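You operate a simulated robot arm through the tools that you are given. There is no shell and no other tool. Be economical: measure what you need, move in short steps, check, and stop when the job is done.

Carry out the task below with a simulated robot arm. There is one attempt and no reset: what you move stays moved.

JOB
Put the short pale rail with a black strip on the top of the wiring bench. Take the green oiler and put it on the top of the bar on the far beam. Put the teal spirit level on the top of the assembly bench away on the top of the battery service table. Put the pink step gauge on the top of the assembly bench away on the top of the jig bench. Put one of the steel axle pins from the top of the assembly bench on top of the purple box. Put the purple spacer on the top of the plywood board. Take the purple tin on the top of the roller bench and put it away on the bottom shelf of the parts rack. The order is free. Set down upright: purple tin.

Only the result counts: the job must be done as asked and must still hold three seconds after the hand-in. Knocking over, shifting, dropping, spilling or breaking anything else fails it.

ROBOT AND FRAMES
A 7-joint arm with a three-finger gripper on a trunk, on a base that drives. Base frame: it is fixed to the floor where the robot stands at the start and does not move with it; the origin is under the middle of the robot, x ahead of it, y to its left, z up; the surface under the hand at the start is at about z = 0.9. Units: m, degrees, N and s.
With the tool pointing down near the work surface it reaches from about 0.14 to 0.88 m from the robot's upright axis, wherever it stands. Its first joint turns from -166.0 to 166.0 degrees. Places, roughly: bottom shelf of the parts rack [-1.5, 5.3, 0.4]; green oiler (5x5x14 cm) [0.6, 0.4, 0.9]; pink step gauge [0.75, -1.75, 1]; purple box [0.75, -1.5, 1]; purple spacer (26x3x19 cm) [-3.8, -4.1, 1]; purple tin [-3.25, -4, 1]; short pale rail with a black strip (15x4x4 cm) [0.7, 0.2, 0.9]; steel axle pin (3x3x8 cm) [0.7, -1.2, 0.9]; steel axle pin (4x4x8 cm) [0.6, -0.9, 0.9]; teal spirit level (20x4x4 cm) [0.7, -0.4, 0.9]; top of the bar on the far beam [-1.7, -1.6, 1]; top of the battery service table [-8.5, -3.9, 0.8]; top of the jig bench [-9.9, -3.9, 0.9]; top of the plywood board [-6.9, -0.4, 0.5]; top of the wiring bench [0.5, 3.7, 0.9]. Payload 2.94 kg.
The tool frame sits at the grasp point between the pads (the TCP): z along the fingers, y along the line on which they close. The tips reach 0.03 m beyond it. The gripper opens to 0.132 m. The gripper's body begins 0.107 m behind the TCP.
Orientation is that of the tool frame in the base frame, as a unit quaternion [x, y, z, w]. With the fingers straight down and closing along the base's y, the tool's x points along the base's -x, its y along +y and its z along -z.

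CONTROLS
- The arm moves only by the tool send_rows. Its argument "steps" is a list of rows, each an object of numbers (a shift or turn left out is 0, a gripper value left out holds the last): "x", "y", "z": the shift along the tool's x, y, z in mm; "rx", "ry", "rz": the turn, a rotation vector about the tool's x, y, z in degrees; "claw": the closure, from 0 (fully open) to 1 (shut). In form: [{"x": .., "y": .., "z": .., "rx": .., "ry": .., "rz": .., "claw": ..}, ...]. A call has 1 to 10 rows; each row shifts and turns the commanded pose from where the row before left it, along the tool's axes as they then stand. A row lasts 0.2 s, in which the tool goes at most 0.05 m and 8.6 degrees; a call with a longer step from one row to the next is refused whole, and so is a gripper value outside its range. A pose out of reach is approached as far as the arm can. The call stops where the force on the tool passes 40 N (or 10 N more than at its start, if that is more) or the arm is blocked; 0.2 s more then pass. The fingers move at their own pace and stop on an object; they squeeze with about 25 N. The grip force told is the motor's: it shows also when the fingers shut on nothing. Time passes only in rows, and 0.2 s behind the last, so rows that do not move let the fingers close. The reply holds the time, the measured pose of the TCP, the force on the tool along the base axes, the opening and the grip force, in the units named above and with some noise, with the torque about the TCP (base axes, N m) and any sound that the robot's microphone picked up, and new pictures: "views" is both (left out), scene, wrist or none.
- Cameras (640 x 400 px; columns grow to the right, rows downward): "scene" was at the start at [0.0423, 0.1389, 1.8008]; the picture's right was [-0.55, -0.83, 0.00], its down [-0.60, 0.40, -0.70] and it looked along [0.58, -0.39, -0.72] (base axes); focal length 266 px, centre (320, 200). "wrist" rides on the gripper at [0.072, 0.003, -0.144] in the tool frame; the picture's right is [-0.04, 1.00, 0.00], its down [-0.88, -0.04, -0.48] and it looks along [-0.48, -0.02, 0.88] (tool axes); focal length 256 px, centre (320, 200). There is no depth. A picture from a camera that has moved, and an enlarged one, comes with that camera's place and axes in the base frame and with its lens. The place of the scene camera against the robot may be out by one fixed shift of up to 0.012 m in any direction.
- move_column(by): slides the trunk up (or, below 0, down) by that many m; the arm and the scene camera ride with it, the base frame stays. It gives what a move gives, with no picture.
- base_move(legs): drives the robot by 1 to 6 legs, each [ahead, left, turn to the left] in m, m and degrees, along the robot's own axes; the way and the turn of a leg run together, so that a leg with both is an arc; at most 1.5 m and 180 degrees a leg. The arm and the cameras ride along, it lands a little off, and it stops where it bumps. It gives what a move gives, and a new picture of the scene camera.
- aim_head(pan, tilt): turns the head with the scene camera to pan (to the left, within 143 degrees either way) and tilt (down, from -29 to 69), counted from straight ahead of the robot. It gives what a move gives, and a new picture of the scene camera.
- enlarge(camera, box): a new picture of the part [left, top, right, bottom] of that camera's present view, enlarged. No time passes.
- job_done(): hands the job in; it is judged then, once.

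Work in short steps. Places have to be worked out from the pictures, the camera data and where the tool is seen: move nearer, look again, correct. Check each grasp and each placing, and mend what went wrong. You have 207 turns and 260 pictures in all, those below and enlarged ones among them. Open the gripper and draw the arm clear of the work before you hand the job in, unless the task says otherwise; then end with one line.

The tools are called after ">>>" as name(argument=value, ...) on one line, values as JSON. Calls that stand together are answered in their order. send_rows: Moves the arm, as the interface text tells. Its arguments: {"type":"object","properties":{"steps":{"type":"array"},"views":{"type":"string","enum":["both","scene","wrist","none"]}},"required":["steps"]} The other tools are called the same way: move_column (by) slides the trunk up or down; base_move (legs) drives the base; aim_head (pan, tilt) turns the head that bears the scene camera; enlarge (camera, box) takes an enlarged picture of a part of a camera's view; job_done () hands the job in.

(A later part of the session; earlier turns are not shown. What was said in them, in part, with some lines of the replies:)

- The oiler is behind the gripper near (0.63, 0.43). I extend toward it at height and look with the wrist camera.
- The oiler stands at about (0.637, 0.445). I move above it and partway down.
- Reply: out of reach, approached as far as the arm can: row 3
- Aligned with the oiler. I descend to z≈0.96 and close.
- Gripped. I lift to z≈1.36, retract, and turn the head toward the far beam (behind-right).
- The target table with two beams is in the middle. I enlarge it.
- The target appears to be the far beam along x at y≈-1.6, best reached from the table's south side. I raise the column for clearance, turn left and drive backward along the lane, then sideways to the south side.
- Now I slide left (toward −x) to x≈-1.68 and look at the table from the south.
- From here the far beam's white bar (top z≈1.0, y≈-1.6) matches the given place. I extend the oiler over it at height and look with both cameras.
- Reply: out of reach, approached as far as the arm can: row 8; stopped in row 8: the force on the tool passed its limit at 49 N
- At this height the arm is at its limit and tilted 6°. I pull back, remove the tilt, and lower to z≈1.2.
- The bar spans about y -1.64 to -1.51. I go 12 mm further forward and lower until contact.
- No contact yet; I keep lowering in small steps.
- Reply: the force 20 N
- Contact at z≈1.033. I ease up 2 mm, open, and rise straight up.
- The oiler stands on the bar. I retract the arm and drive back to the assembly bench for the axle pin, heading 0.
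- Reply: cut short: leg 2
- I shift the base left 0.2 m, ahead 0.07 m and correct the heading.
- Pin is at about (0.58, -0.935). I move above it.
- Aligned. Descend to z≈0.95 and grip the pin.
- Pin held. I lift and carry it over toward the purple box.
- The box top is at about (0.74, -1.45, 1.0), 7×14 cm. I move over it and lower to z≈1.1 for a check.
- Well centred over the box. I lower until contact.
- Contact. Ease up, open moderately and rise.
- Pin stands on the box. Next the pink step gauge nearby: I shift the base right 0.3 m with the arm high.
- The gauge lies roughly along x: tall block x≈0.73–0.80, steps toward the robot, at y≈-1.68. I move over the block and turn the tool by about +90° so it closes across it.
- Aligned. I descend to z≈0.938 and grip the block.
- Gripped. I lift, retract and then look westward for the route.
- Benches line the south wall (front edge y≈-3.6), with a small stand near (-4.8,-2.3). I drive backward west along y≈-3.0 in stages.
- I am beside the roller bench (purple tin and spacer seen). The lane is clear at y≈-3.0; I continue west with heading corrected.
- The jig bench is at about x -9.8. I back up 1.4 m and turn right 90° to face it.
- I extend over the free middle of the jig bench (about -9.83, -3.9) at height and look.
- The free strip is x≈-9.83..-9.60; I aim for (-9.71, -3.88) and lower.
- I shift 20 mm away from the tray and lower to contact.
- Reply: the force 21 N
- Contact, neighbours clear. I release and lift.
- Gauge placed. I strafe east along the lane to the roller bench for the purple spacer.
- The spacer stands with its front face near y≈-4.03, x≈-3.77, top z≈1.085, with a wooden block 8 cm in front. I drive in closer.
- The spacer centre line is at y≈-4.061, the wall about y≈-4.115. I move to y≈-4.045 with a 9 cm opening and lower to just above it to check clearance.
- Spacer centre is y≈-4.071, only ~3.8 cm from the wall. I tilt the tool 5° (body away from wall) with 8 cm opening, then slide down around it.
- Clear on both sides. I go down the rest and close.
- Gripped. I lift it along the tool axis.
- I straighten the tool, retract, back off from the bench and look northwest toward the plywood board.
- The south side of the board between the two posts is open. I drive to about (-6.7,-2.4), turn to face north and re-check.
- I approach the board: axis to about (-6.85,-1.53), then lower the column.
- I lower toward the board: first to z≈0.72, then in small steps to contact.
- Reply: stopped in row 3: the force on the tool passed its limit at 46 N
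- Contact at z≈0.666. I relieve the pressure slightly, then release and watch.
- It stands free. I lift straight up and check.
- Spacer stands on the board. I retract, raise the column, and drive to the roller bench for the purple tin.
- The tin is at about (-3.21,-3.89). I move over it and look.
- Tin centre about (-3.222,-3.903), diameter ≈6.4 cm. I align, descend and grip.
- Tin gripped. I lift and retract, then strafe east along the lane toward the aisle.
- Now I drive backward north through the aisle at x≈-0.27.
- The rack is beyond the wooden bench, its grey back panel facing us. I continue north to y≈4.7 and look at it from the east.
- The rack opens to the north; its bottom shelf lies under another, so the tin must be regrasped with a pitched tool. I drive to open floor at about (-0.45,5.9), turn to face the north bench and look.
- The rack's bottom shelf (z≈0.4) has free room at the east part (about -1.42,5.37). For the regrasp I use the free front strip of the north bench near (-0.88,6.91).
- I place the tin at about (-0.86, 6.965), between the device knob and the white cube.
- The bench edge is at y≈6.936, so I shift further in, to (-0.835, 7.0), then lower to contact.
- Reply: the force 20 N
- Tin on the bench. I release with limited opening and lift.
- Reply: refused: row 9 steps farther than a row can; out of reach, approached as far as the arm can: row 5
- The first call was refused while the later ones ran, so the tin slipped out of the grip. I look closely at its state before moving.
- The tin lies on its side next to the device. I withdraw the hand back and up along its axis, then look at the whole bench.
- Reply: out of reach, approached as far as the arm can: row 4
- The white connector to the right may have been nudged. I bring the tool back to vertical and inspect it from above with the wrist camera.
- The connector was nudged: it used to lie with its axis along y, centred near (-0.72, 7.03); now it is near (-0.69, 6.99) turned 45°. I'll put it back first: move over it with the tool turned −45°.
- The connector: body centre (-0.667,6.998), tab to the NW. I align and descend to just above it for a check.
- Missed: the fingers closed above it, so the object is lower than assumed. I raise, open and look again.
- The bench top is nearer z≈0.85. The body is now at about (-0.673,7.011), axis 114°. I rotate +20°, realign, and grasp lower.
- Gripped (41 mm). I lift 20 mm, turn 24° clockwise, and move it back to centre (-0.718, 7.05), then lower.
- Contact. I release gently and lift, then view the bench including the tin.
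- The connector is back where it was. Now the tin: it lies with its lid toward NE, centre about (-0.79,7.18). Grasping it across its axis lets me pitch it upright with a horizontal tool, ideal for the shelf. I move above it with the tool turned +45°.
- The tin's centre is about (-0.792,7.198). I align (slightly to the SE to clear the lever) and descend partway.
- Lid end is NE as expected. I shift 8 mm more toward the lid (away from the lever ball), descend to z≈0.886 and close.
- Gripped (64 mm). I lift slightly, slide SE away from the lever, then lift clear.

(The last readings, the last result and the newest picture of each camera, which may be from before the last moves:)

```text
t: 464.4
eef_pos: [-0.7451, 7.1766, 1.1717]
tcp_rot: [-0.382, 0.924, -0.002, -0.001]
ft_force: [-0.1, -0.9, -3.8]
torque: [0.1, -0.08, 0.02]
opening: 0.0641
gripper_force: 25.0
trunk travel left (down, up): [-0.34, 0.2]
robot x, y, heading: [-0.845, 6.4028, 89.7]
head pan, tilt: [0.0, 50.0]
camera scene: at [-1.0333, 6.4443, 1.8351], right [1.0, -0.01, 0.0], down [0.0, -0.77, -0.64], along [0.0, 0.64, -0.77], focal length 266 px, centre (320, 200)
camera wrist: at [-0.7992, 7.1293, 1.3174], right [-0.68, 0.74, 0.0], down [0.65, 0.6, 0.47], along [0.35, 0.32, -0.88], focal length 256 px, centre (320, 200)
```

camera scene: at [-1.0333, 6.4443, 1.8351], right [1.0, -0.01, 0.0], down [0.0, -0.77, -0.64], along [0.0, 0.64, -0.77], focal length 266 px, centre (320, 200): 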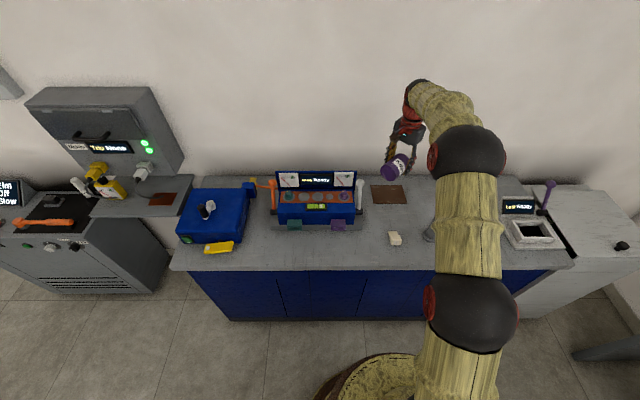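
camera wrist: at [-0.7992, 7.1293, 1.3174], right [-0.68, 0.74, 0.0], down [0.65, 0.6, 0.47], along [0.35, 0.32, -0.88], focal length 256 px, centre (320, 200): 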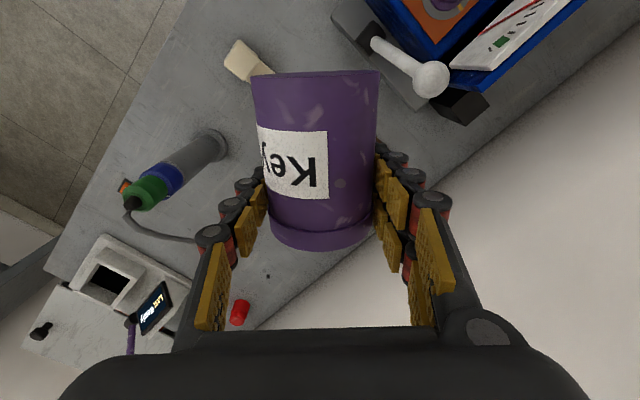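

Lifted clear. I retract, yaw the tool back in line, back the base away and turn to face the rack.

>>> send_rows(steps=[{"x": 41, "y": -18, "z": -10}, {"x": 41, "y": -18, "z": -10}, {"x": 41, "y": -18, "z": -10}, {"x": 41, "y": -18, "z": -10}, {"x": 41, "y": -18, "z": -10}, {"x": 41, "y": -18, "z": -10}, {"rz": -7.5}, {"rz": -7.5}, {"rz": -7.5}, {"rz": -7.5}], views="none")

>>> base_move(legs=[[-0.25, 0.3, 0], [0, 0, 180], [0, -0.2, 0]])

>>> send_rows(steps=[{"rz": -7.5}, {"rz": -7.5}, {"ry": -8}, {"ry": -8}, {"ry": -8}, {"ry": -8}, {"ry": -8}, {"ry": -8}], views="both")

```text
t: 466.6
eef_pos: [-0.8424, 6.9283, 1.2323]
tcp_rot: [-0.61, 0.793, -0.002, 0.0]
ft_force: [0.5, -0.5, -3.6]
torque: [0.11, -0.04, 0.02]
opening: 0.0644
gripper_force: 25.0
trunk travel left (down, up): [-0.34, 0.2]
robot x, y, heading: [-0.8469, 6.4027, 89.9]
head pan, tilt: [0.0, 50.0]
```

```text
t: 477.5
eef_pos: [-1.3758, 5.6396, 1.2315]
tcp_rot: [0.805, 0.593, 0.0, -0.001]
ft_force: [0.3, 0.4, -3.8]
torque: [-0.07, 0.0, 0.02]
opening: 0.0637
gripper_force: 25.5
trunk travel left (down, up): [-0.34, 0.2]
robot x, y, heading: [-1.348, 6.1683, -92.3]
head pan, tilt: [0.0, 50.0]
camera scene: at [-1.1571, 6.1015, 1.8352], right [-1.0, 0.04, 0.0], down [0.03, 0.77, -0.64], along [-0.03, -0.64, -0.77], focal length 266 px, centre (320, 200)
```

scene: 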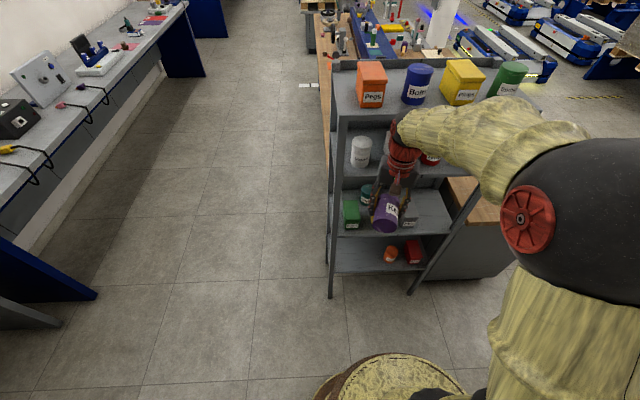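

```text
t: 479.3
eef_pos: [-1.3749, 5.6392, 1.2358]
tcp_rot: [0.658, 0.633, -0.296, 0.282]
ft_force: [0.7, 0.6, -1.6]
torque: [0.07, -0.03, -0.01]
opening: 0.064
gripper_force: 25.0
trunk travel left (down, up): [-0.34, 0.2]
robot x, y, heading: [-1.3483, 6.1629, -92.6]
head pan, tilt: [0.0, 50.0]
camera scene: at [-1.1554, 6.1041, 1.8352], right [-1.0, 0.04, 0.0], down [0.03, 0.76, -0.64], along [-0.03, -0.64, -0.77], focal length 266 px, centre (320, 200)
camera wrist: at [-1.366, 5.795, 1.2784], right [1.0, -0.07, 0.03], down [-0.04, -0.23, 0.97], along [-0.06, -0.97, -0.23], focal length 256 px, centre (320, 200)
```

scene: 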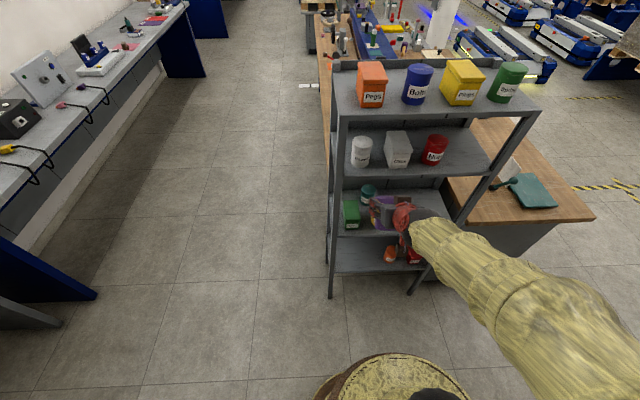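
wrist: 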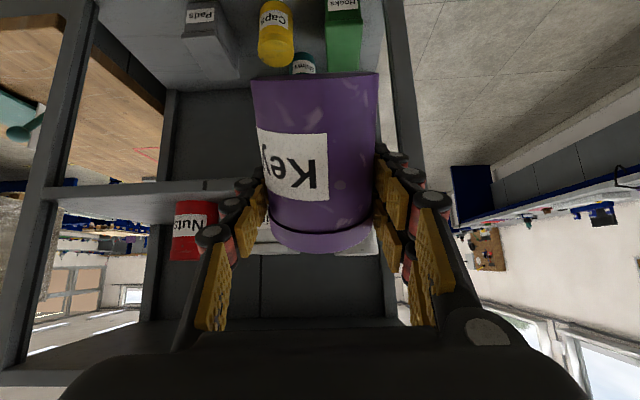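

Tin is being pitched upright in front of the rack. I finish the pitch to horizontal and check.

>>> send_rows(steps=[{"ry": -8.4}, {"ry": -8.4}, {"ry": -8.4}, {"ry": -8.4}, {"ry": -8.4}], views="both")

```text
t: 480.5
eef_pos: [-1.3807, 5.6396, 1.2292]
tcp_rot: [0.529, 0.505, -0.499, 0.466]
ft_force: [0.0, -0.2, -3.2]
torque: [0.01, -0.01, 0.04]
opening: 0.064
gripper_force: 25.0
out of reach, approached as far as the arm can: row 2
trunk travel left (down, up): [-0.34, 0.2]
robot x, y, heading: [-1.3482, 6.163, -92.4]
head pan, tilt: [0.0, 50.0]
camera scene: at [-1.1556, 6.0997, 1.835], right [-1.0, 0.04, 0.0], down [0.03, 0.77, -0.64], along [-0.03, -0.64, -0.77], focal length 266 px, centre (320, 200)
camera wrist: at [-1.3701, 5.787, 1.1696], right [1.0, -0.06, 0.03], down [0.0, 0.41, 0.91], along [-0.07, -0.91, 0.41], focal length 256 px, centre (320, 200)
```

scene: 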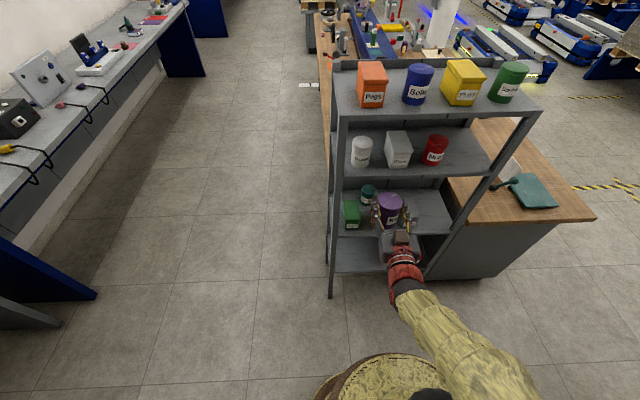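
wrist: 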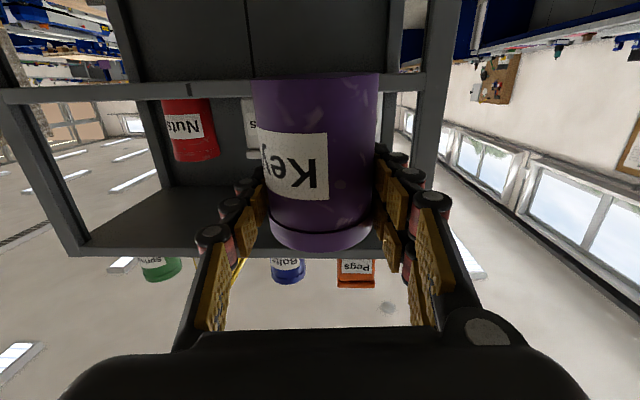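

Nearly horizontal (4° left). I finish it, lower the column fully, then continue down with the arm.

>>> send_rows(steps=[{"ry": -4}], views="none")

>>> move_column(by=-0.33)

>>> send_rows(steps=[{"x": 45}, {"x": 45}, {"x": 45}, {"x": 45}, {"x": 45}], views="scene")

```text
t: 480.9
eef_pos: [-1.38, 5.6412, 1.2305]
tcp_rot: [-0.512, -0.488, 0.516, -0.483]
ft_force: [-0.4, 0.0, -3.3]
torque: [0.04, -0.01, 0.0]
opening: 0.0638
gripper_force: 25.7
trunk travel left (down, up): [-0.34, 0.2]
robot x, y, heading: [-1.3453, 6.1647, -92.6]
head pan, tilt: [0.0, 50.0]
```

```text
t: 484.1
eef_pos: [-1.3802, 5.6409, 0.9014]
tcp_rot: [-0.512, -0.488, 0.516, -0.483]
ft_force: [-0.3, -0.1, -4.2]
torque: [0.04, 0.0, 0.03]
opening: 0.0638
gripper_force: 24.8
trunk travel left (down, up): [-0.01, 0.53]
robot x, y, heading: [-1.3485, 6.1653, -92.3]
head pan, tilt: [0.0, 50.0]
```

```text
t: 485.3
eef_pos: [-1.3849, 5.6422, 0.6735]
tcp_rot: [-0.51, -0.489, 0.516, -0.485]
ft_force: [0.4, 0.6, -2.1]
torque: [0.07, -0.04, 0.0]
opening: 0.0639
gripper_force: 25.2
trunk travel left (down, up): [-0.01, 0.53]
robot x, y, heading: [-1.3471, 6.1659, -92.6]
head pan, tilt: [0.0, 50.0]
camera scene: at [-1.1555, 6.1024, 1.5051], right [-1.0, 0.04, 0.0], down [0.03, 0.77, -0.64], along [-0.03, -0.64, -0.77], focal length 266 px, centre (320, 200)
```

scene: 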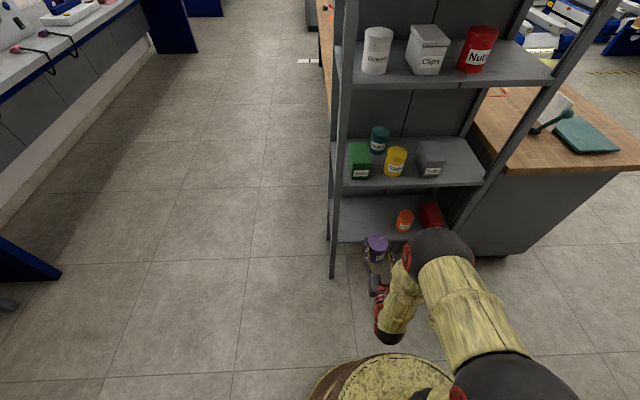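

>>> send_rows(steps=[{"x": 45}, {"x": 45}, {"x": 40}, {"x": 30}], views="both")

```text
t: 486.3
eef_pos: [-1.3874, 5.6403, 0.5157]
tcp_rot: [-0.512, -0.488, 0.517, -0.483]
ft_force: [0.5, 0.0, -2.8]
torque: [0.02, -0.02, -0.01]
opening: 0.0643
gripper_force: 25.1
trunk travel left (down, up): [-0.01, 0.53]
robot x, y, heading: [-1.346, 6.1665, -92.5]
head pan, tilt: [0.0, 50.0]
camera scene: at [-1.1555, 6.1019, 1.5051], right [-1.0, 0.04, 0.0], down [0.03, 0.77, -0.64], along [-0.03, -0.64, -0.77], focal length 266 px, centre (320, 200)
camera wrist: at [-1.3767, 5.783, 0.443], right [1.0, -0.06, 0.03], down [0.0, 0.48, 0.88], along [-0.07, -0.88, 0.48], focal length 256 px, centre (320, 200)
```

scene: 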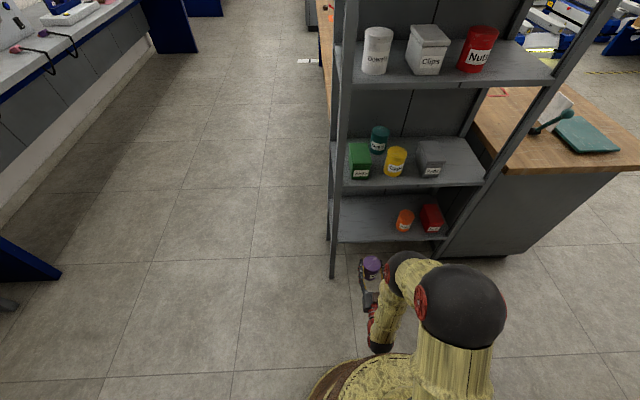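
wrist: 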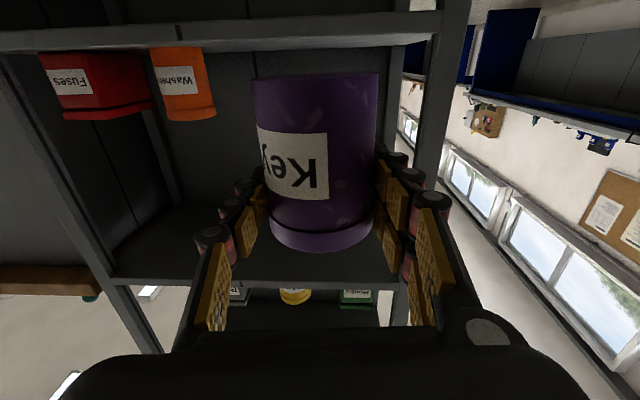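

Tin bottom is about 2 cm above the shelf front. I raise 10 mm and drive in 0.25 m to insert it.

>>> send_rows(steps=[{"x": -12}], views="none")

>>> base_move(legs=[[0.25, -0.02, 0]])

>>> enlarge(camera="wrist", box=[0, 0, 640, 400])

```text
t: 486.7
eef_pos: [-1.3872, 5.6402, 0.5265]
tcp_rot: [-0.512, -0.488, 0.517, -0.482]
ft_force: [0.0, -0.4, -4.7]
torque: [0.01, -0.01, 0.04]
opening: 0.0641
gripper_force: 25.0
trunk travel left (down, up): [-0.01, 0.53]
robot x, y, heading: [-1.35, 6.1615, -92.6]
head pan, tilt: [0.0, 50.0]
```

```text
t: 488.6
eef_pos: [-1.4191, 5.3836, 0.5259]
tcp_rot: [-0.512, -0.488, 0.517, -0.482]
ft_force: [-0.2, 0.6, -5.2]
torque: [0.01, 0.0, 0.01]
opening: 0.064
gripper_force: 25.3
trunk travel left (down, up): [-0.01, 0.53]
robot x, y, heading: [-1.3796, 5.9101, -92.6]
head pan, tilt: [0.0, 50.0]
camera scene: at [-1.1876, 5.8446, 1.5051], right [-1.0, 0.05, 0.0], down [0.04, 0.77, -0.64], along [-0.03, -0.64, -0.77], focal length 266 px, centre (320, 200)
```

scene: 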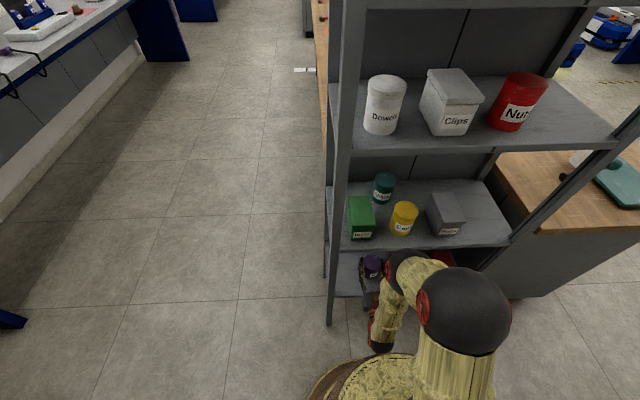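

```text
1.00 times, centred on (320, 200) of wrist (not enlarged: the box is as wide or as high as the picture)
camera zoom: at [-1.4092, 5.5271, 0.4553], right [1.0, -0.06, 0.03], down [0.0, 0.48, 0.88], along [-0.07, -0.88, 0.47], focal length 256 px, centre (320, 200)
```

zoom: 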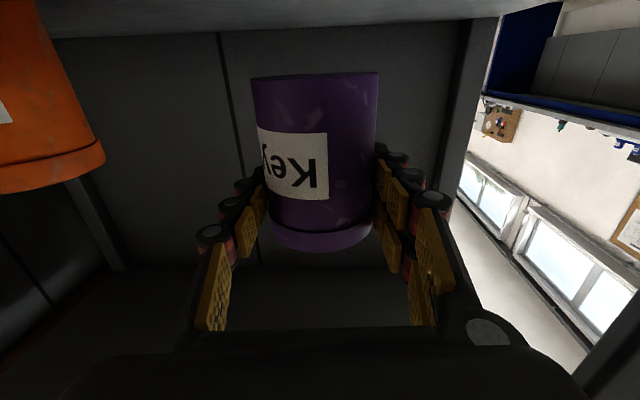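

The tin is over the shelf. I lower in small steps to contact.

>>> send_rows(steps=[{"x": 8}, {"x": 6}, {"x": 5}, {"x": 5}], views="none")

>>> send_rows(steps=[{"x": 5}, {"x": 5}, {"x": 4}, {"x": 4}], views="none")

```text
t: 489.6
eef_pos: [-1.4206, 5.3843, 0.5015]
tcp_rot: [-0.512, -0.488, 0.517, -0.482]
ft_force: [-0.4, -0.3, -3.9]
torque: [0.04, 0.0, 0.0]
opening: 0.0642
gripper_force: 25.0
trunk travel left (down, up): [-0.01, 0.53]
robot x, y, heading: [-1.3791, 5.9064, -92.6]
head pan, tilt: [0.0, 50.0]
```

```text
t: 490.6
eef_pos: [-1.4198, 5.3833, 0.4856]
tcp_rot: [-0.511, -0.487, 0.518, -0.483]
ft_force: [-1.0, 4.6, 10.8]
torque: [0.34, -0.44, 0.15]
opening: 0.0642
gripper_force: 25.6
trunk travel left (down, up): [-0.01, 0.53]
robot x, y, heading: [-1.3822, 5.9053, -92.5]
head pan, tilt: [0.0, 50.0]
```

Contact. I open and withdraw straight back.

>>> send_rows(steps=[{"claw": 0.6}, {"claw": 0.3}, {}, {}], views="wrist")

```text
t: 491.6
eef_pos: [-1.4197, 5.3842, 0.4839]
tcp_rot: [-0.513, -0.487, 0.517, -0.482]
ft_force: [0.9, -0.7, 0.1]
torque: [0.03, 0.0, 0.01]
opening: 0.0925
gripper_force: 0.0
trunk travel left (down, up): [-0.01, 0.53]
robot x, y, heading: [-1.3804, 5.9102, -92.7]
head pan, tilt: [0.0, 50.0]
camera wrist: at [-1.4097, 5.527, 0.413], right [1.0, -0.06, 0.03], down [0.0, 0.48, 0.88], along [-0.07, -0.88, 0.47], focal length 256 px, centre (320, 200)
```

wrist: 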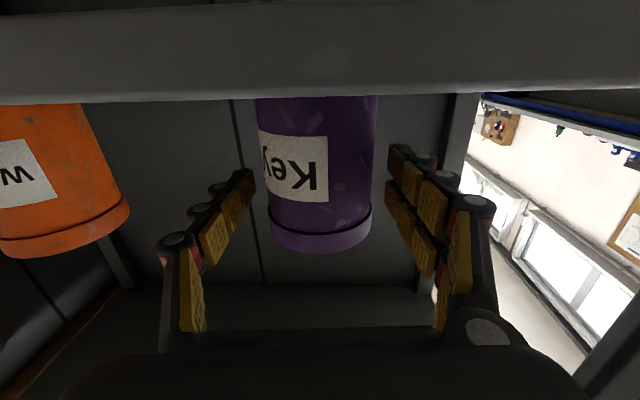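

The tin stands upright on the shelf. I back the base straight out and check.

>>> base_move(legs=[[-0.3, 0, 0]])

>>> enlarge(camera="scene", box=[300, 100, 500, 300])

```text
t: 493.6
eef_pos: [-1.4082, 5.6825, 0.4847]
tcp_rot: [-0.515, -0.485, 0.519, -0.48]
ft_force: [0.0, 1.1, -0.3]
torque: [0.0, 0.02, 0.0]
opening: 0.0922
gripper_force: 0.0
trunk travel left (down, up): [-0.01, 0.53]
robot x, y, heading: [-1.364, 6.2032, -92.9]
head pan, tilt: [0.0, 50.0]
camera scene: at [-1.173, 6.1416, 1.5051], right [-1.0, 0.05, 0.0], down [0.04, 0.77, -0.64], along [-0.03, -0.64, -0.77], focal length 266 px, centre (320, 200)
```

scene: 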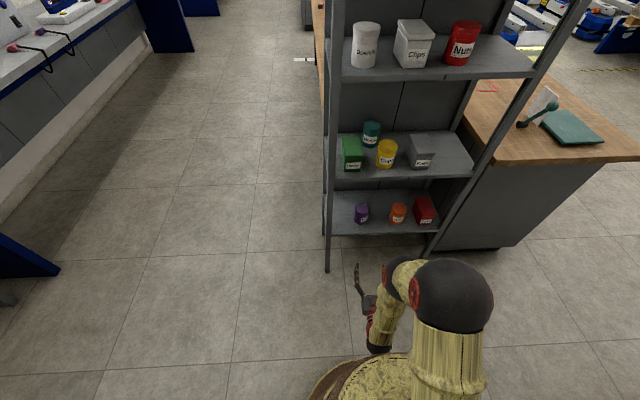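

```text
2.00 times, centred on (400, 200) of scene
camera zoom: at [-1.173, 6.1416, 1.5051], right [-1.0, 0.05, 0.0], down [0.04, 0.77, -0.64], along [-0.03, -0.64, -0.77], focal length 532 px, centre (160, 200)
```

zoom: 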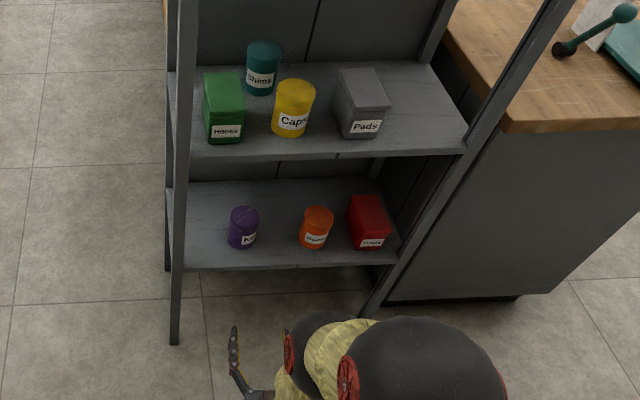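

Tin done. I raise the column and arm and pitch the tool back to vertical.

>>> move_column(by=0.43)

>>> send_rows(steps=[{"x": -45}, {"x": -45}, {"x": -45}, {"x": -45}, {"x": -45}, {"x": -45}, {"ry": 8.5}, {"ry": 8.5}, {"ry": 8.5}, {"ry": 8.5}], views="none")

>>> send_rows(steps=[{"ry": 8.5}, {"ry": 8.5}, {"ry": 8.5}, {"ry": 8.5}, {"ry": 8.5}, {"ry": 8.5}, {"ry": 6.4}], views="none")

```text
refused: 0.43 is not a number from -0.4 to 0.4
```

```text
t: 495.8
eef_pos: [-1.4054, 5.6822, 0.7546]
tcp_rot: [0.643, 0.606, -0.345, 0.317]
ft_force: [-0.3, 0.1, -0.7]
torque: [-0.01, -0.02, 0.0]
opening: 0.0926
gripper_force: 0.0
trunk travel left (down, up): [-0.01, 0.53]
robot x, y, heading: [-1.3675, 6.2099, -93.1]
head pan, tilt: [0.0, 50.0]
```

```text
t: 497.4
eef_pos: [-1.4047, 5.6813, 0.7522]
tcp_rot: [0.73, 0.683, 0.007, -0.013]
ft_force: [0.0, 0.1, 0.2]
torque: [-0.02, 0.01, 0.0]
opening: 0.0924
gripper_force: 0.1
trunk travel left (down, up): [-0.01, 0.53]
robot x, y, heading: [-1.3672, 6.2084, -92.9]
head pan, tilt: [0.0, 50.0]
```

>>> move_column(by=0.4)

>>> send_rows(steps=[{"ry": -1.6, "rx": -0.5}, {"z": -45}, {"z": -45}, {"z": -45}, {"z": -45, "claw": 0}], views="none")

>>> base_move(legs=[[0, 1.08, 3], [1.45, 0, 0], [1.45, 0, 0], [1.45, 0, 0]])

```text
t: 501.3
eef_pos: [-1.4055, 5.6816, 1.1537]
tcp_rot: [0.73, 0.683, 0.005, -0.012]
ft_force: [-0.1, 0.9, 0.3]
torque: [0.01, 0.03, -0.01]
opening: 0.0924
gripper_force: 0.0
trunk travel left (down, up): [-0.41, 0.13]
robot x, y, heading: [-1.3623, 6.2061, -93.1]
head pan, tilt: [0.0, 50.0]
```

```text
t: 502.5
eef_pos: [-1.4054, 5.6841, 1.3364]
tcp_rot: [0.73, 0.684, -0.002, 0.0]
ft_force: [0.9, -0.5, 0.7]
torque: [0.0, 0.0, 0.0]
opening: 0.1182
gripper_force: 0.0
trunk travel left (down, up): [-0.41, 0.13]
robot x, y, heading: [-1.364, 6.2096, -93.1]
head pan, tilt: [0.0, 50.0]
```

```text
t: 528.4
eef_pos: [-0.2768, 1.3033, 1.3361]
tcp_rot: [0.713, 0.701, -0.002, 0.0]
ft_force: [0.3, 0.7, 0.5]
torque: [0.01, 0.0, 0.03]
opening: 0.1321
gripper_force: 0.0
trunk travel left (down, up): [-0.41, 0.13]
robot x, y, heading: [-0.2616, 1.8278, -90.1]
head pan, tilt: [0.0, 50.0]
camera scene: at [-0.0675, 1.7728, 1.9051], right [-1.0, 0.0, 0.0], down [0.0, 0.77, -0.64], along [0.0, -0.64, -0.77], focal length 266 px, centre (320, 200)
```

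scene: 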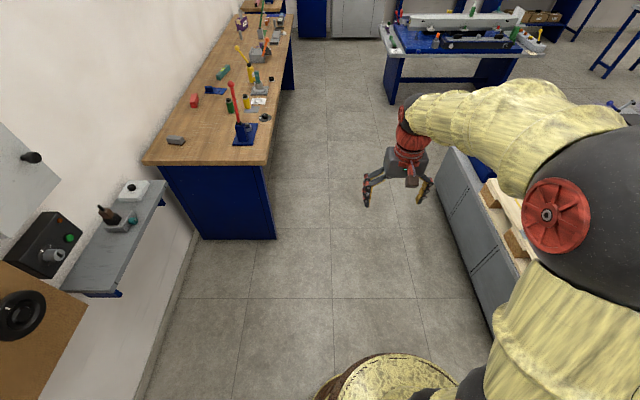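

>>> base_move(legs=[[1.2, 0, 0], [0.98, 0, 0], [0, 0, 90]])

>>> aim_head(pan=0, tilt=45)

```text
t: 542.9
eef_pos: [0.2867, -0.3523, 1.335]
tcp_rot: [0.002, 1.0, -0.001, 0.002]
ft_force: [0.1, -0.3, -0.1]
torque: [-0.01, 0.03, -0.02]
opening: 0.1321
gripper_force: 0.0
trunk travel left (down, up): [-0.41, 0.13]
robot x, y, heading: [-0.239, -0.3461, 0.6]
head pan, tilt: [0.0, 50.0]
camera scene: at [-0.1864, -0.1607, 1.9051], right [0.01, -1.0, 0.0], down [-0.77, -0.01, -0.64], along [0.64, 0.01, -0.77], focal length 266 px, centre (320, 200)
```

scene: 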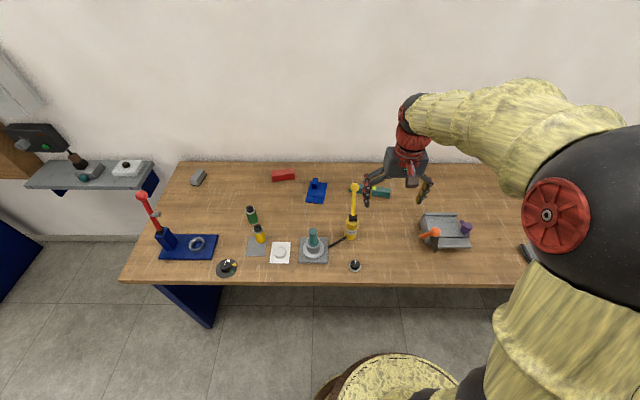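

```text
t: 543.6
eef_pos: [0.2873, -0.3521, 1.336]
tcp_rot: [0.001, 1.0, -0.001, 0.002]
ft_force: [0.0, -0.6, -0.5]
torque: [-0.01, -0.01, -0.01]
opening: 0.1324
gripper_force: 0.0
trunk travel left (down, up): [-0.41, 0.13]
robot x, y, heading: [-0.2378, -0.342, 0.7]
head pan, tilt: [0.0, 45.0]
camera scene: at [-0.1821, -0.1608, 1.912], right [0.01, -1.0, 0.0], down [-0.71, -0.01, -0.71], along [0.71, 0.01, -0.71], focal length 266 px, centre (320, 200)
```

scene: 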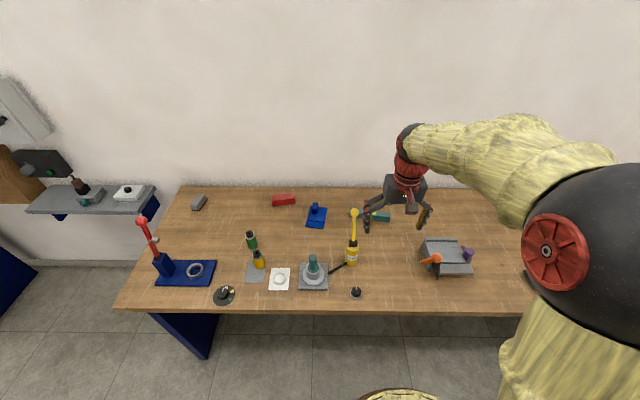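

I drive 0.19 m closer and view the level with the wrist camera.

>>> base_move(legs=[[0.19, 0, -0.7]])

>>> send_rows(steps=[{"x": -45, "y": -10}, {"x": -45, "y": -10}, {"x": -45, "y": -10}, {"x": -45, "y": -10}, {"rz": -8.4}, {"rz": -8.4}, {"rz": -8.4}, {"rz": -8.4}, {"rz": -8.4}, {"rz": -8.4}], views="none")

>>> send_rows(steps=[{"rz": -8.4}, {"rz": -8.4}, {"rz": -8.4}, {"rz": -8.4}], views="wrist")

```text
t: 545.1
eef_pos: [0.4746, -0.3593, 1.3338]
tcp_rot: [0.008, 1.0, -0.001, 0.0]
ft_force: [1.2, -0.4, -1.0]
torque: [0.01, 0.04, 0.0]
opening: 0.132
gripper_force: 0.1
trunk travel left (down, up): [-0.41, 0.13]
robot x, y, heading: [-0.0504, -0.344, -0.0]
head pan, tilt: [0.0, 45.0]
camera scene: at [0.0095, -0.1608, 1.9119], right [0.0, -1.0, 0.0], down [-0.71, 0.0, -0.71], along [0.71, 0.0, -0.71], focal length 266 px, centre (320, 200)
```

scene: 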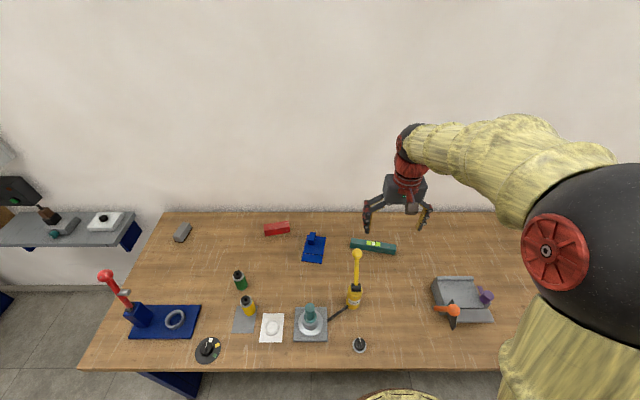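

```text
t: 547.3
eef_pos: [0.6546, -0.401, 1.3357]
tcp_rot: [-0.42, 0.908, -0.002, 0.001]
ft_force: [-1.2, -0.3, -0.6]
torque: [0.0, 0.03, 0.02]
opening: 0.1319
gripper_force: 0.0
trunk travel left (down, up): [-0.41, 0.13]
robot x, y, heading: [-0.0494, -0.3466, -0.3]
head pan, tilt: [0.0, 45.0]
```

```text
t: 548.3
eef_pos: [0.6532, -0.4015, 1.3366]
tcp_rot: [-0.664, 0.748, -0.002, 0.001]
ft_force: [0.2, -0.8, -0.3]
torque: [-0.02, 0.02, -0.03]
opening: 0.132
gripper_force: 0.0
trunk travel left (down, up): [-0.41, 0.13]
robot x, y, heading: [-0.0494, -0.3459, -0.2]
head pan, tilt: [0.0, 45.0]
camera wrist: at [0.6411, -0.472, 1.4807], right [-0.99, 0.16, 0.0], down [0.14, 0.87, 0.47], along [0.08, 0.47, -0.88], focal length 256 px, centre (320, 200)
```

wrist: 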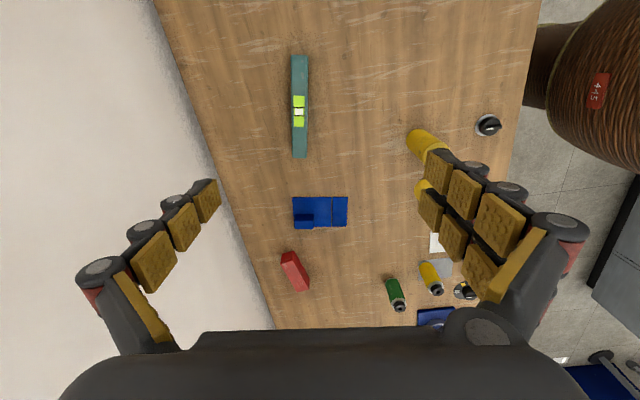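

The level's centre is at (0.698,-0.392), turned 12° from y. I align and descend.

>>> send_rows(steps=[{"x": -15, "y": -43, "claw": 0.3}, {"rz": 5.2}, {"z": 45}, {"z": 45}, {"z": 45}, {"z": 45}, {"z": 45}, {"z": 45}], views="wrist")

```text
t: 550.1
eef_pos: [0.7002, -0.3925, 1.066]
tcp_rot: [-0.629, 0.778, -0.002, 0.0]
ft_force: [0.3, -0.9, 2.3]
torque: [0.01, 0.07, 0.02]
opening: 0.0924
gripper_force: 0.0
trunk travel left (down, up): [-0.41, 0.13]
robot x, y, heading: [-0.0509, -0.344, -0.4]
head pan, tilt: [0.0, 45.0]
camera wrist: at [0.6817, -0.4624, 1.2105], right [-0.97, 0.25, 0.0], down [0.22, 0.85, 0.47], along [0.12, 0.46, -0.88], focal length 256 px, centre (320, 200)
```

wrist: 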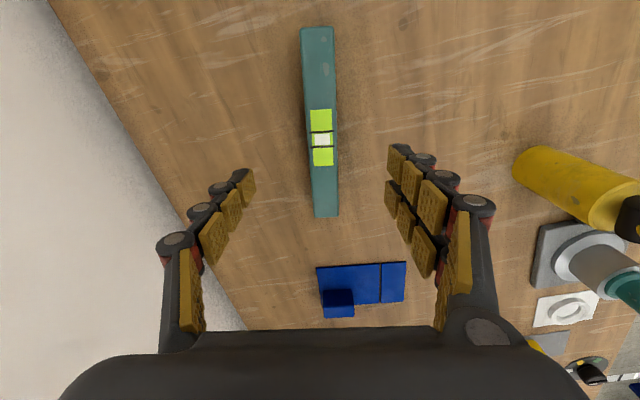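

>>> send_rows(steps=[{"z": 45}, {"z": 45}, {"z": 36}, {"claw": 1}, {}, {}, {}, {}], views="wrist")

```text
t: 551.9
eef_pos: [0.7003, -0.3923, 0.9402]
tcp_rot: [-0.629, 0.777, -0.002, -0.001]
ft_force: [-0.7, -0.6, 0.5]
torque: [-0.11, 0.02, 0.01]
opening: 0.032
gripper_force: 21.6
trunk travel left (down, up): [-0.41, 0.13]
robot x, y, heading: [-0.0504, -0.3417, -0.1]
head pan, tilt: [0.0, 45.0]
camera wrist: at [0.6817, -0.462, 1.085], right [-0.97, 0.25, 0.0], down [0.22, 0.85, 0.47], along [0.12, 0.46, -0.88], focal length 256 px, centre (320, 200)
```

wrist: 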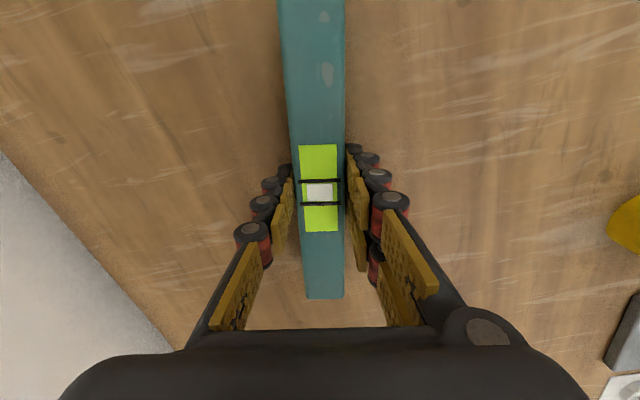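

Gripped. I lift, retract, and drive south then west as before.

>>> send_rows(steps=[{"z": -30}, {"z": -45}, {"z": -45}, {"z": -45}, {"z": -45}, {"z": -45}, {"z": -45}, {"z": -45}, {"z": -45}, {"z": -20, "y": 30}], views="wrist")

>>> send_rows(steps=[{"y": 48}, {"y": 48}, {"y": 48}, {"y": 48}, {"y": 48}, {"y": 40}], views="none")

>>> base_move(legs=[[-0.22, 0, 0], [0, -1.4, 0], [0, -1.25, 0]])

```text
t: 554.1
eef_pos: [0.6662, -0.3841, 1.3541]
tcp_rot: [-0.629, 0.777, -0.003, 0.0]
ft_force: [-1.0, 0.1, -0.9]
torque: [0.0, -0.07, 0.01]
opening: 0.0315
gripper_force: 24.7
trunk travel left (down, up): [-0.41, 0.13]
robot x, y, heading: [-0.0511, -0.345, -0.0]
head pan, tilt: [0.0, 45.0]
camera wrist: at [0.647, -0.4538, 1.4983], right [-0.97, 0.25, 0.0], down [0.22, 0.85, 0.47], along [0.12, 0.46, -0.88], focal length 256 px, centre (320, 200)
```

wrist: 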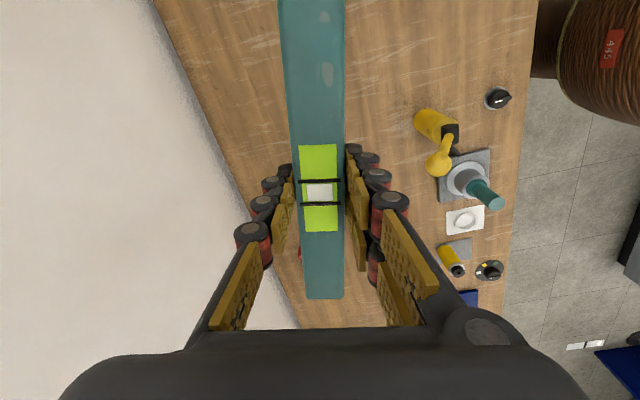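

```text
t: 555.5
eef_pos: [0.3926, -0.3248, 1.3463]
tcp_rot: [-0.629, 0.778, -0.002, 0.0]
ft_force: [-0.3, -0.7, -1.6]
torque: [-0.01, -0.05, -0.02]
opening: 0.0313
gripper_force: 25.3
trunk travel left (down, up): [-0.41, 0.13]
robot x, y, heading: [-0.0484, -0.3418, -0.2]
head pan, tilt: [0.0, 45.0]
```

```text
t: 569.6
eef_pos: [0.1682, -2.9471, 1.347]
tcp_rot: [-0.631, 0.776, -0.002, -0.001]
ft_force: [-0.1, 0.2, -3.0]
torque: [0.03, -0.02, -0.05]
opening: 0.0316
gripper_force: 25.1
trunk travel left (down, up): [-0.41, 0.13]
robot x, y, heading: [-0.276, -2.9709, 0.2]
head pan, tilt: [0.0, 45.0]
camera scene: at [-0.2188, -2.7847, 1.912], right [0.0, -1.0, 0.0], down [-0.71, 0.0, -0.71], along [0.71, 0.0, -0.71], focal length 266 px, centre (320, 200)
```

scene: 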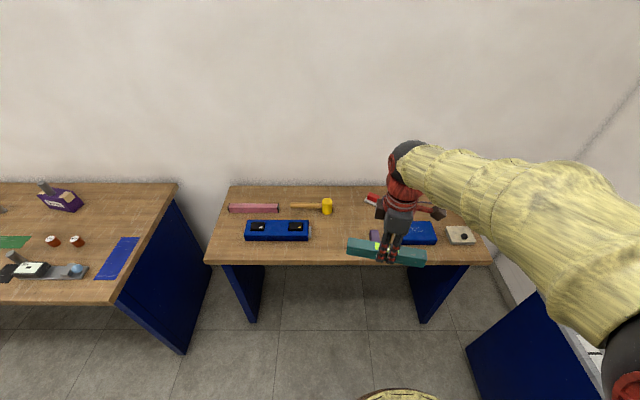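

Now west along the lane.

>>> base_move(legs=[[-1.45, 0.0, -0.2], [-1.45, 0, 0], [-1.4, 0, 0]])

```text
t: 590.0
eef_pos: [-4.0921, -2.8946, 1.3462]
tcp_rot: [-0.624, 0.782, -0.002, 0.001]
ft_force: [0.3, 0.4, -2.3]
torque: [0.0, 0.01, -0.03]
opening: 0.0314
gripper_force: 25.5
trunk travel left (down, up): [-0.41, 0.13]
robot x, y, heading: [-4.5378, -2.9086, -1.1]
head pan, tilt: [0.0, 45.0]
camera scene: at [-4.4775, -2.7248, 1.912], right [-0.02, -1.0, 0.0], down [-0.71, 0.01, -0.71], along [0.71, -0.01, -0.71], focal length 266 px, centre (320, 200)
```

scene: 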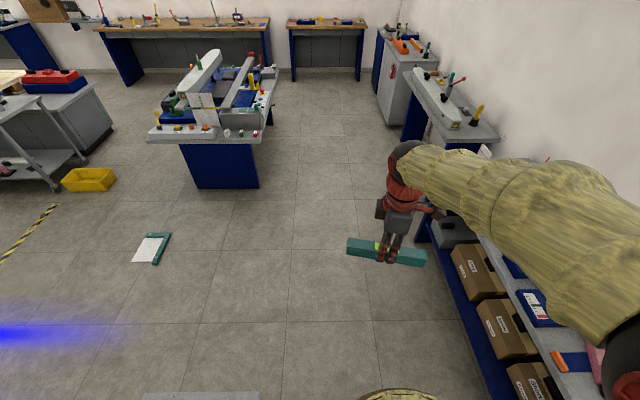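

>>> base_move(legs=[[-1.4, -0.1, 1.1], [-1.4, 0, 0], [-1.4, 0, 0], [0, 0, -90]])

```text
t: 614.0
eef_pos: [-8.7157, -3.5045, 1.3463]
tcp_rot: [0.085, 0.996, -0.001, -0.001]
ft_force: [0.4, 0.6, -2.0]
torque: [0.01, -0.03, 0.02]
opening: 0.0313
gripper_force: 25.2
trunk travel left (down, up): [-0.41, 0.13]
robot x, y, heading: [-8.7517, -3.0611, -87.8]
head pan, tilt: [0.0, 45.0]
camera scene: at [-8.558, -3.1122, 1.912], right [-1.0, -0.04, 0.0], down [-0.03, 0.71, -0.71], along [0.03, -0.71, -0.71], focal length 266 px, centre (320, 200)
```

scene: 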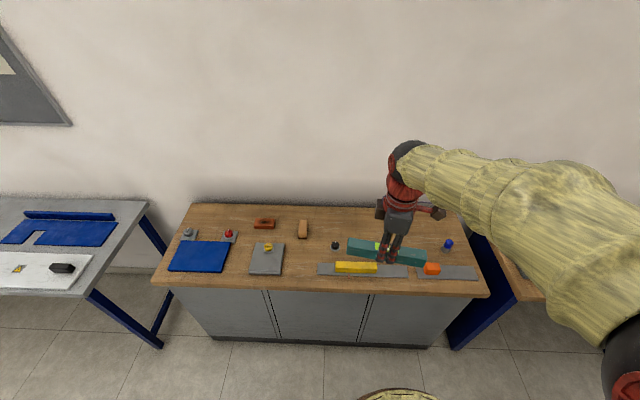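

A free strip is at the back of the table around (-8.82,-4.04). I drive forward 0.33 m.

>>> base_move(legs=[[0.3, -0.03, -2.2]])

>>> send_rows(steps=[{"z": 40}, {"z": 40}], views="both")

```text
t: 616.1
eef_pos: [-8.757, -3.8046, 1.3464]
tcp_rot: [0.103, 0.995, -0.001, -0.001]
ft_force: [0.5, -1.3, -2.2]
torque: [0.05, -0.02, 0.02]
opening: 0.0315
gripper_force: 25.1
trunk travel left (down, up): [-0.41, 0.13]
robot x, y, heading: [-8.7778, -3.3551, -89.7]
head pan, tilt: [0.0, 45.0]
camera scene: at [-8.5841, -3.4197, 1.9119], right [-1.0, 0.0, 0.0], down [0.0, 0.71, -0.71], along [0.0, -0.71, -0.71], focal length 266 px, centre (320, 200)
```

scene: 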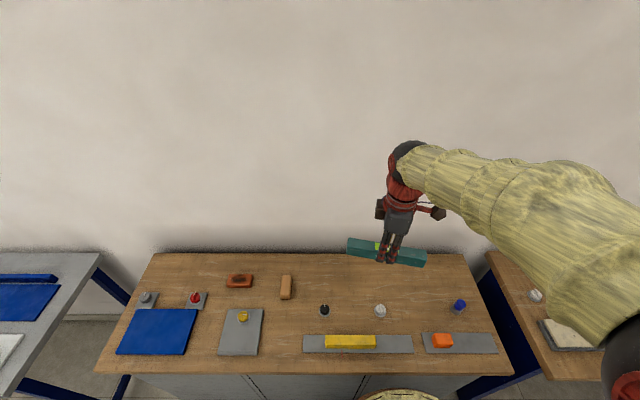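

```text
t: 616.7
eef_pos: [-8.7572, -3.8034, 1.2675]
tcp_rot: [0.103, 0.995, -0.002, -0.001]
ft_force: [-0.8, -0.6, -2.4]
torque: [0.02, 0.0, 0.03]
opening: 0.0315
gripper_force: 24.8
trunk travel left (down, up): [-0.41, 0.13]
robot x, y, heading: [-8.7763, -3.3607, -90.0]
head pan, tilt: [0.0, 45.0]
camera scene: at [-8.5839, -3.4183, 1.912], right [-1.0, 0.0, 0.0], down [0.0, 0.71, -0.71], along [0.0, -0.71, -0.71], focal length 266 px, centre (320, 200)
camera wrist: at [-8.828, -3.785, 1.4122], right [0.25, 0.97, 0.0], down [0.85, -0.22, 0.47], along [0.46, -0.12, -0.88], focal length 256 px, centre (320, 200)
```

scene: 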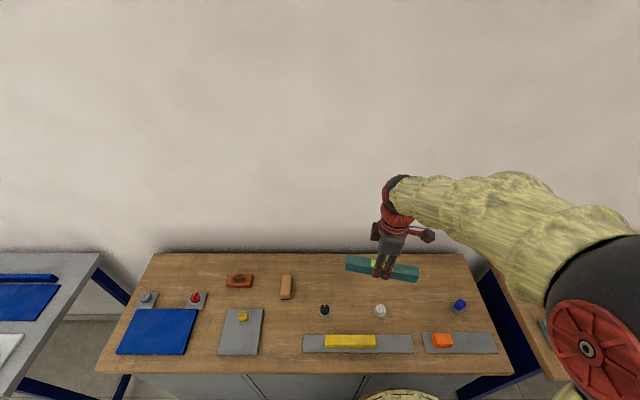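
wrist: 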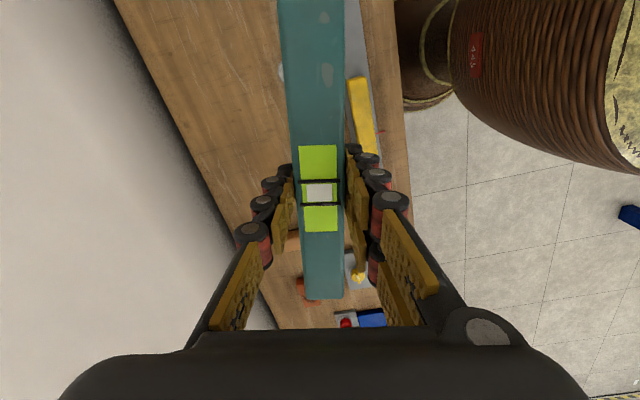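

I move over the back strip at (-8.75,-4.03) and lower.

>>> send_rows(steps=[{"x": -11, "y": -44}, {"x": -11, "y": -44}, {"x": -11, "y": -44}, {"x": -10, "y": -44}, {"x": -10, "y": -44}, {"z": 45}, {"z": 45}, {"z": 45}, {"z": 45}, {"z": 45}], views="both")

```text
t: 618.9
eef_pos: [-8.7493, -4.0311, 1.0432]
tcp_rot: [0.102, 0.995, -0.002, -0.001]
ft_force: [-0.2, -0.3, -1.5]
torque: [0.05, 0.02, 0.01]
opening: 0.0314
gripper_force: 24.7
trunk travel left (down, up): [-0.41, 0.13]
robot x, y, heading: [-8.7795, -3.3584, -90.2]
head pan, tilt: [0.0, 45.0]
camera scene: at [-8.5838, -3.4194, 1.9119], right [-1.0, 0.0, 0.0], down [0.0, 0.71, -0.71], along [0.0, -0.71, -0.71], focal length 266 px, centre (320, 200)
camera wrist: at [-8.8198, -4.013, 1.1877], right [0.25, 0.97, 0.0], down [0.85, -0.22, 0.47], along [0.46, -0.12, -0.88], focal length 256 px, centre (320, 200)
```

scene: 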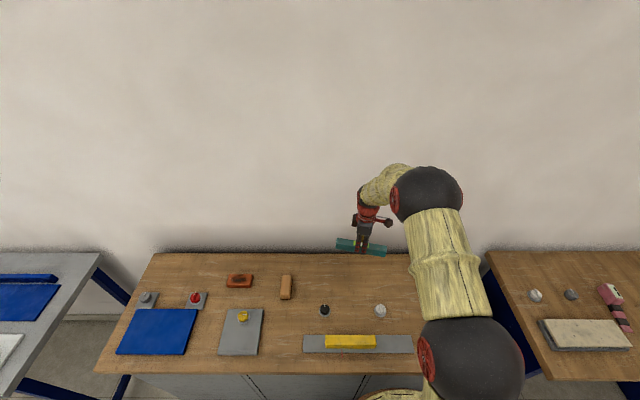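
wrist: 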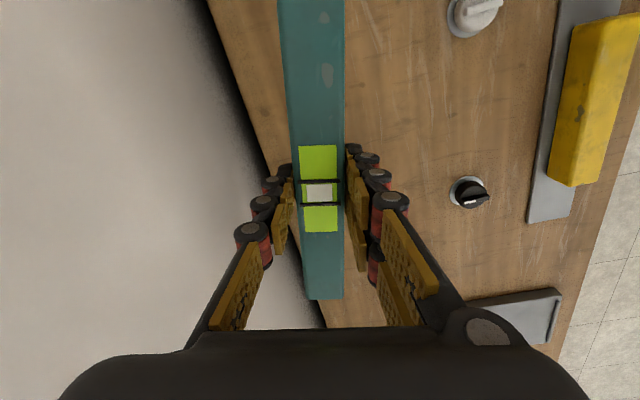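

I shift 20 mm away from the wall and lower to contact.

>>> send_rows(steps=[{"y": 20}, {"z": 45}, {"z": 45}, {"z": 45}, {"z": 30}], views="none")

>>> send_rows(steps=[{"z": 8}, {"z": 8}, {"z": 6}, {"z": 6}], views="wrist")

```text
t: 620.1
eef_pos: [-8.745, -4.0137, 0.8801]
tcp_rot: [0.103, 0.995, -0.005, 0.0]
ft_force: [-1.4, 0.3, 31.4]
torque: [-0.72, -0.38, -0.02]
opening: 0.0313
gripper_force: 23.9
trunk travel left (down, up): [-0.41, 0.13]
robot x, y, heading: [-8.779, -3.3589, -89.7]
head pan, tilt: [0.0, 45.0]
```

```text
t: 620.4
eef_pos: [-8.7462, -4.0142, 0.8804]
tcp_rot: [0.103, 0.995, -0.004, 0.0]
ft_force: [1.2, 9.5, 17.5]
torque: [0.79, 0.26, -0.02]
opening: 0.0319
gripper_force: 25.1
trunk travel left (down, up): [-0.41, 0.13]
robot x, y, heading: [-8.7772, -3.3621, -89.8]
head pan, tilt: [0.0, 45.0]
stopped in row 1: the force on the tool passed its limit at 48 N (the readings are from after the stop); the commanded pose is now the measured one
camera wrist: at [-8.816, -3.9946, 1.0244], right [0.25, 0.97, -0.01], down [0.85, -0.21, 0.48], along [0.46, -0.12, -0.88], focal length 256 px, centre (320, 200)
```

wrist: 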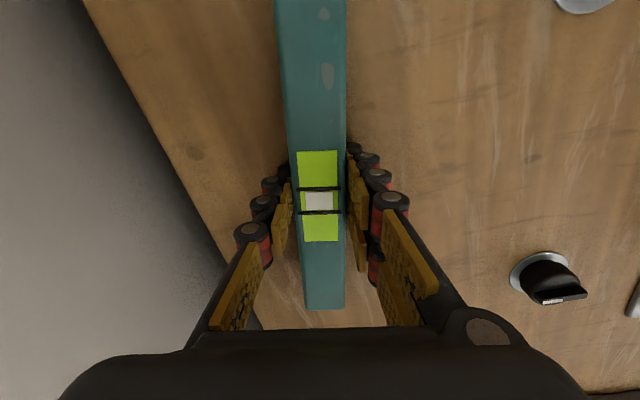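

Contact with the table. I release and lift.

>>> send_rows(steps=[{"z": -1}, {"claw": 0.5}, {}, {}, {"z": -30}, {"z": -45}, {"z": -45}, {"z": -45}, {"z": -45}, {"z": -45}], views="both")

```text
t: 622.6
eef_pos: [-8.7446, -4.0122, 1.1322]
tcp_rot: [0.103, 0.995, -0.004, 0.0]
ft_force: [-0.4, -0.4, -0.6]
torque: [-0.05, 0.02, 0.01]
opening: 0.0661
gripper_force: 0.1
trunk travel left (down, up): [-0.41, 0.13]
robot x, y, heading: [-8.7834, -3.3624, -89.8]
head pan, tilt: [0.0, 45.0]
camera scene: at [-8.584, -3.417, 1.912], right [-1.0, 0.0, 0.0], down [0.0, 0.71, -0.71], along [0.0, -0.71, -0.71], focal length 266 px, centre (320, 200)
camera wrist: at [-8.8153, -3.9932, 1.2775], right [0.25, 0.97, -0.01], down [0.85, -0.21, 0.48], along [0.46, -0.12, -0.88], focal length 256 px, centre (320, 200)
```

scene: 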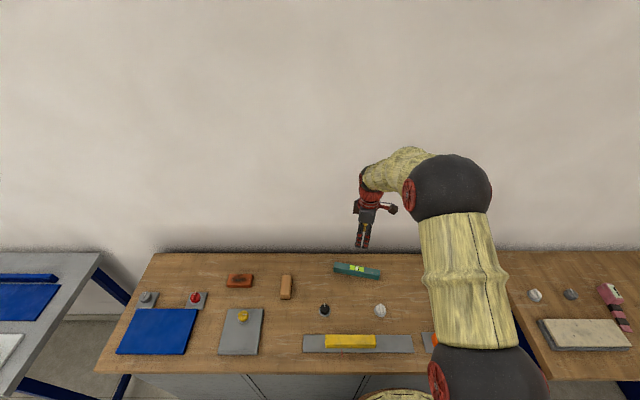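
wrist: 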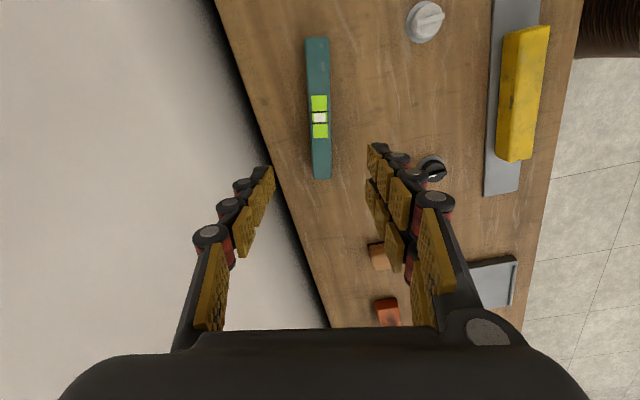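

All seven items are placed. I open the gripper and draw the arm clear.

>>> send_rows(steps=[{"z": -45, "claw": 0}, {"z": -45}, {"z": -45}, {"y": 45}, {"y": 45}, {"y": 45}, {"y": 45}, {"y": 45}, {"y": 45}], views="none")

>>> base_move(legs=[[-0.25, 0, 0]])

```text
t: 624.6
eef_pos: [-8.6908, -3.7432, 1.2669]
tcp_rot: [0.103, 0.995, -0.005, -0.001]
ft_force: [0.5, 0.0, -0.3]
torque: [-0.04, -0.01, 0.0]
opening: 0.132
gripper_force: 0.1
trunk travel left (down, up): [-0.41, 0.13]
robot x, y, heading: [-8.7812, -3.361, -89.9]
head pan, tilt: [0.0, 45.0]
```

```text
t: 626.5
eef_pos: [-8.6918, -3.4897, 1.2671]
tcp_rot: [0.105, 0.994, -0.006, -0.001]
ft_force: [-0.3, -0.1, 1.1]
torque: [-0.06, 0.0, 0.02]
opening: 0.1321
gripper_force: 0.0
trunk travel left (down, up): [-0.41, 0.13]
robot x, y, heading: [-8.7787, -3.1051, -90.1]
head pan, tilt: [0.0, 45.0]
camera scene: at [-8.5842, -3.1622, 1.912], right [-1.0, 0.0, 0.0], down [0.0, 0.71, -0.71], along [0.0, -0.71, -0.71], focal length 266 px, centre (320, 200)
```

scene: 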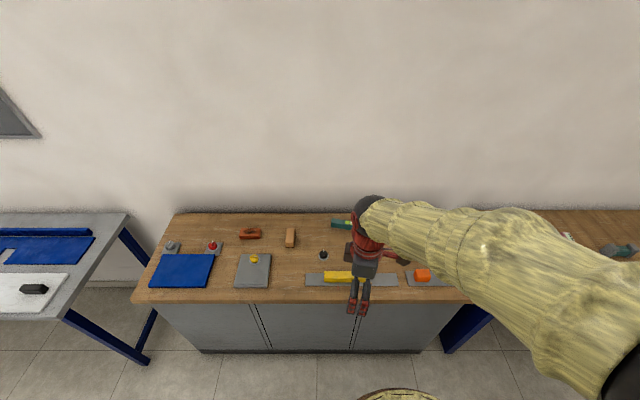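

The arm is clear and the gripper open; I hand the job in.

>>> job_done()

```text
The job is handed in.
```

All seven items were set down where the job asked, but along the way I dropped the purple tin on the north bench and it shifted a small white connector there. I put the connector back as closely as I could judge. The tin ended upright on the bottom shelf of the rack.
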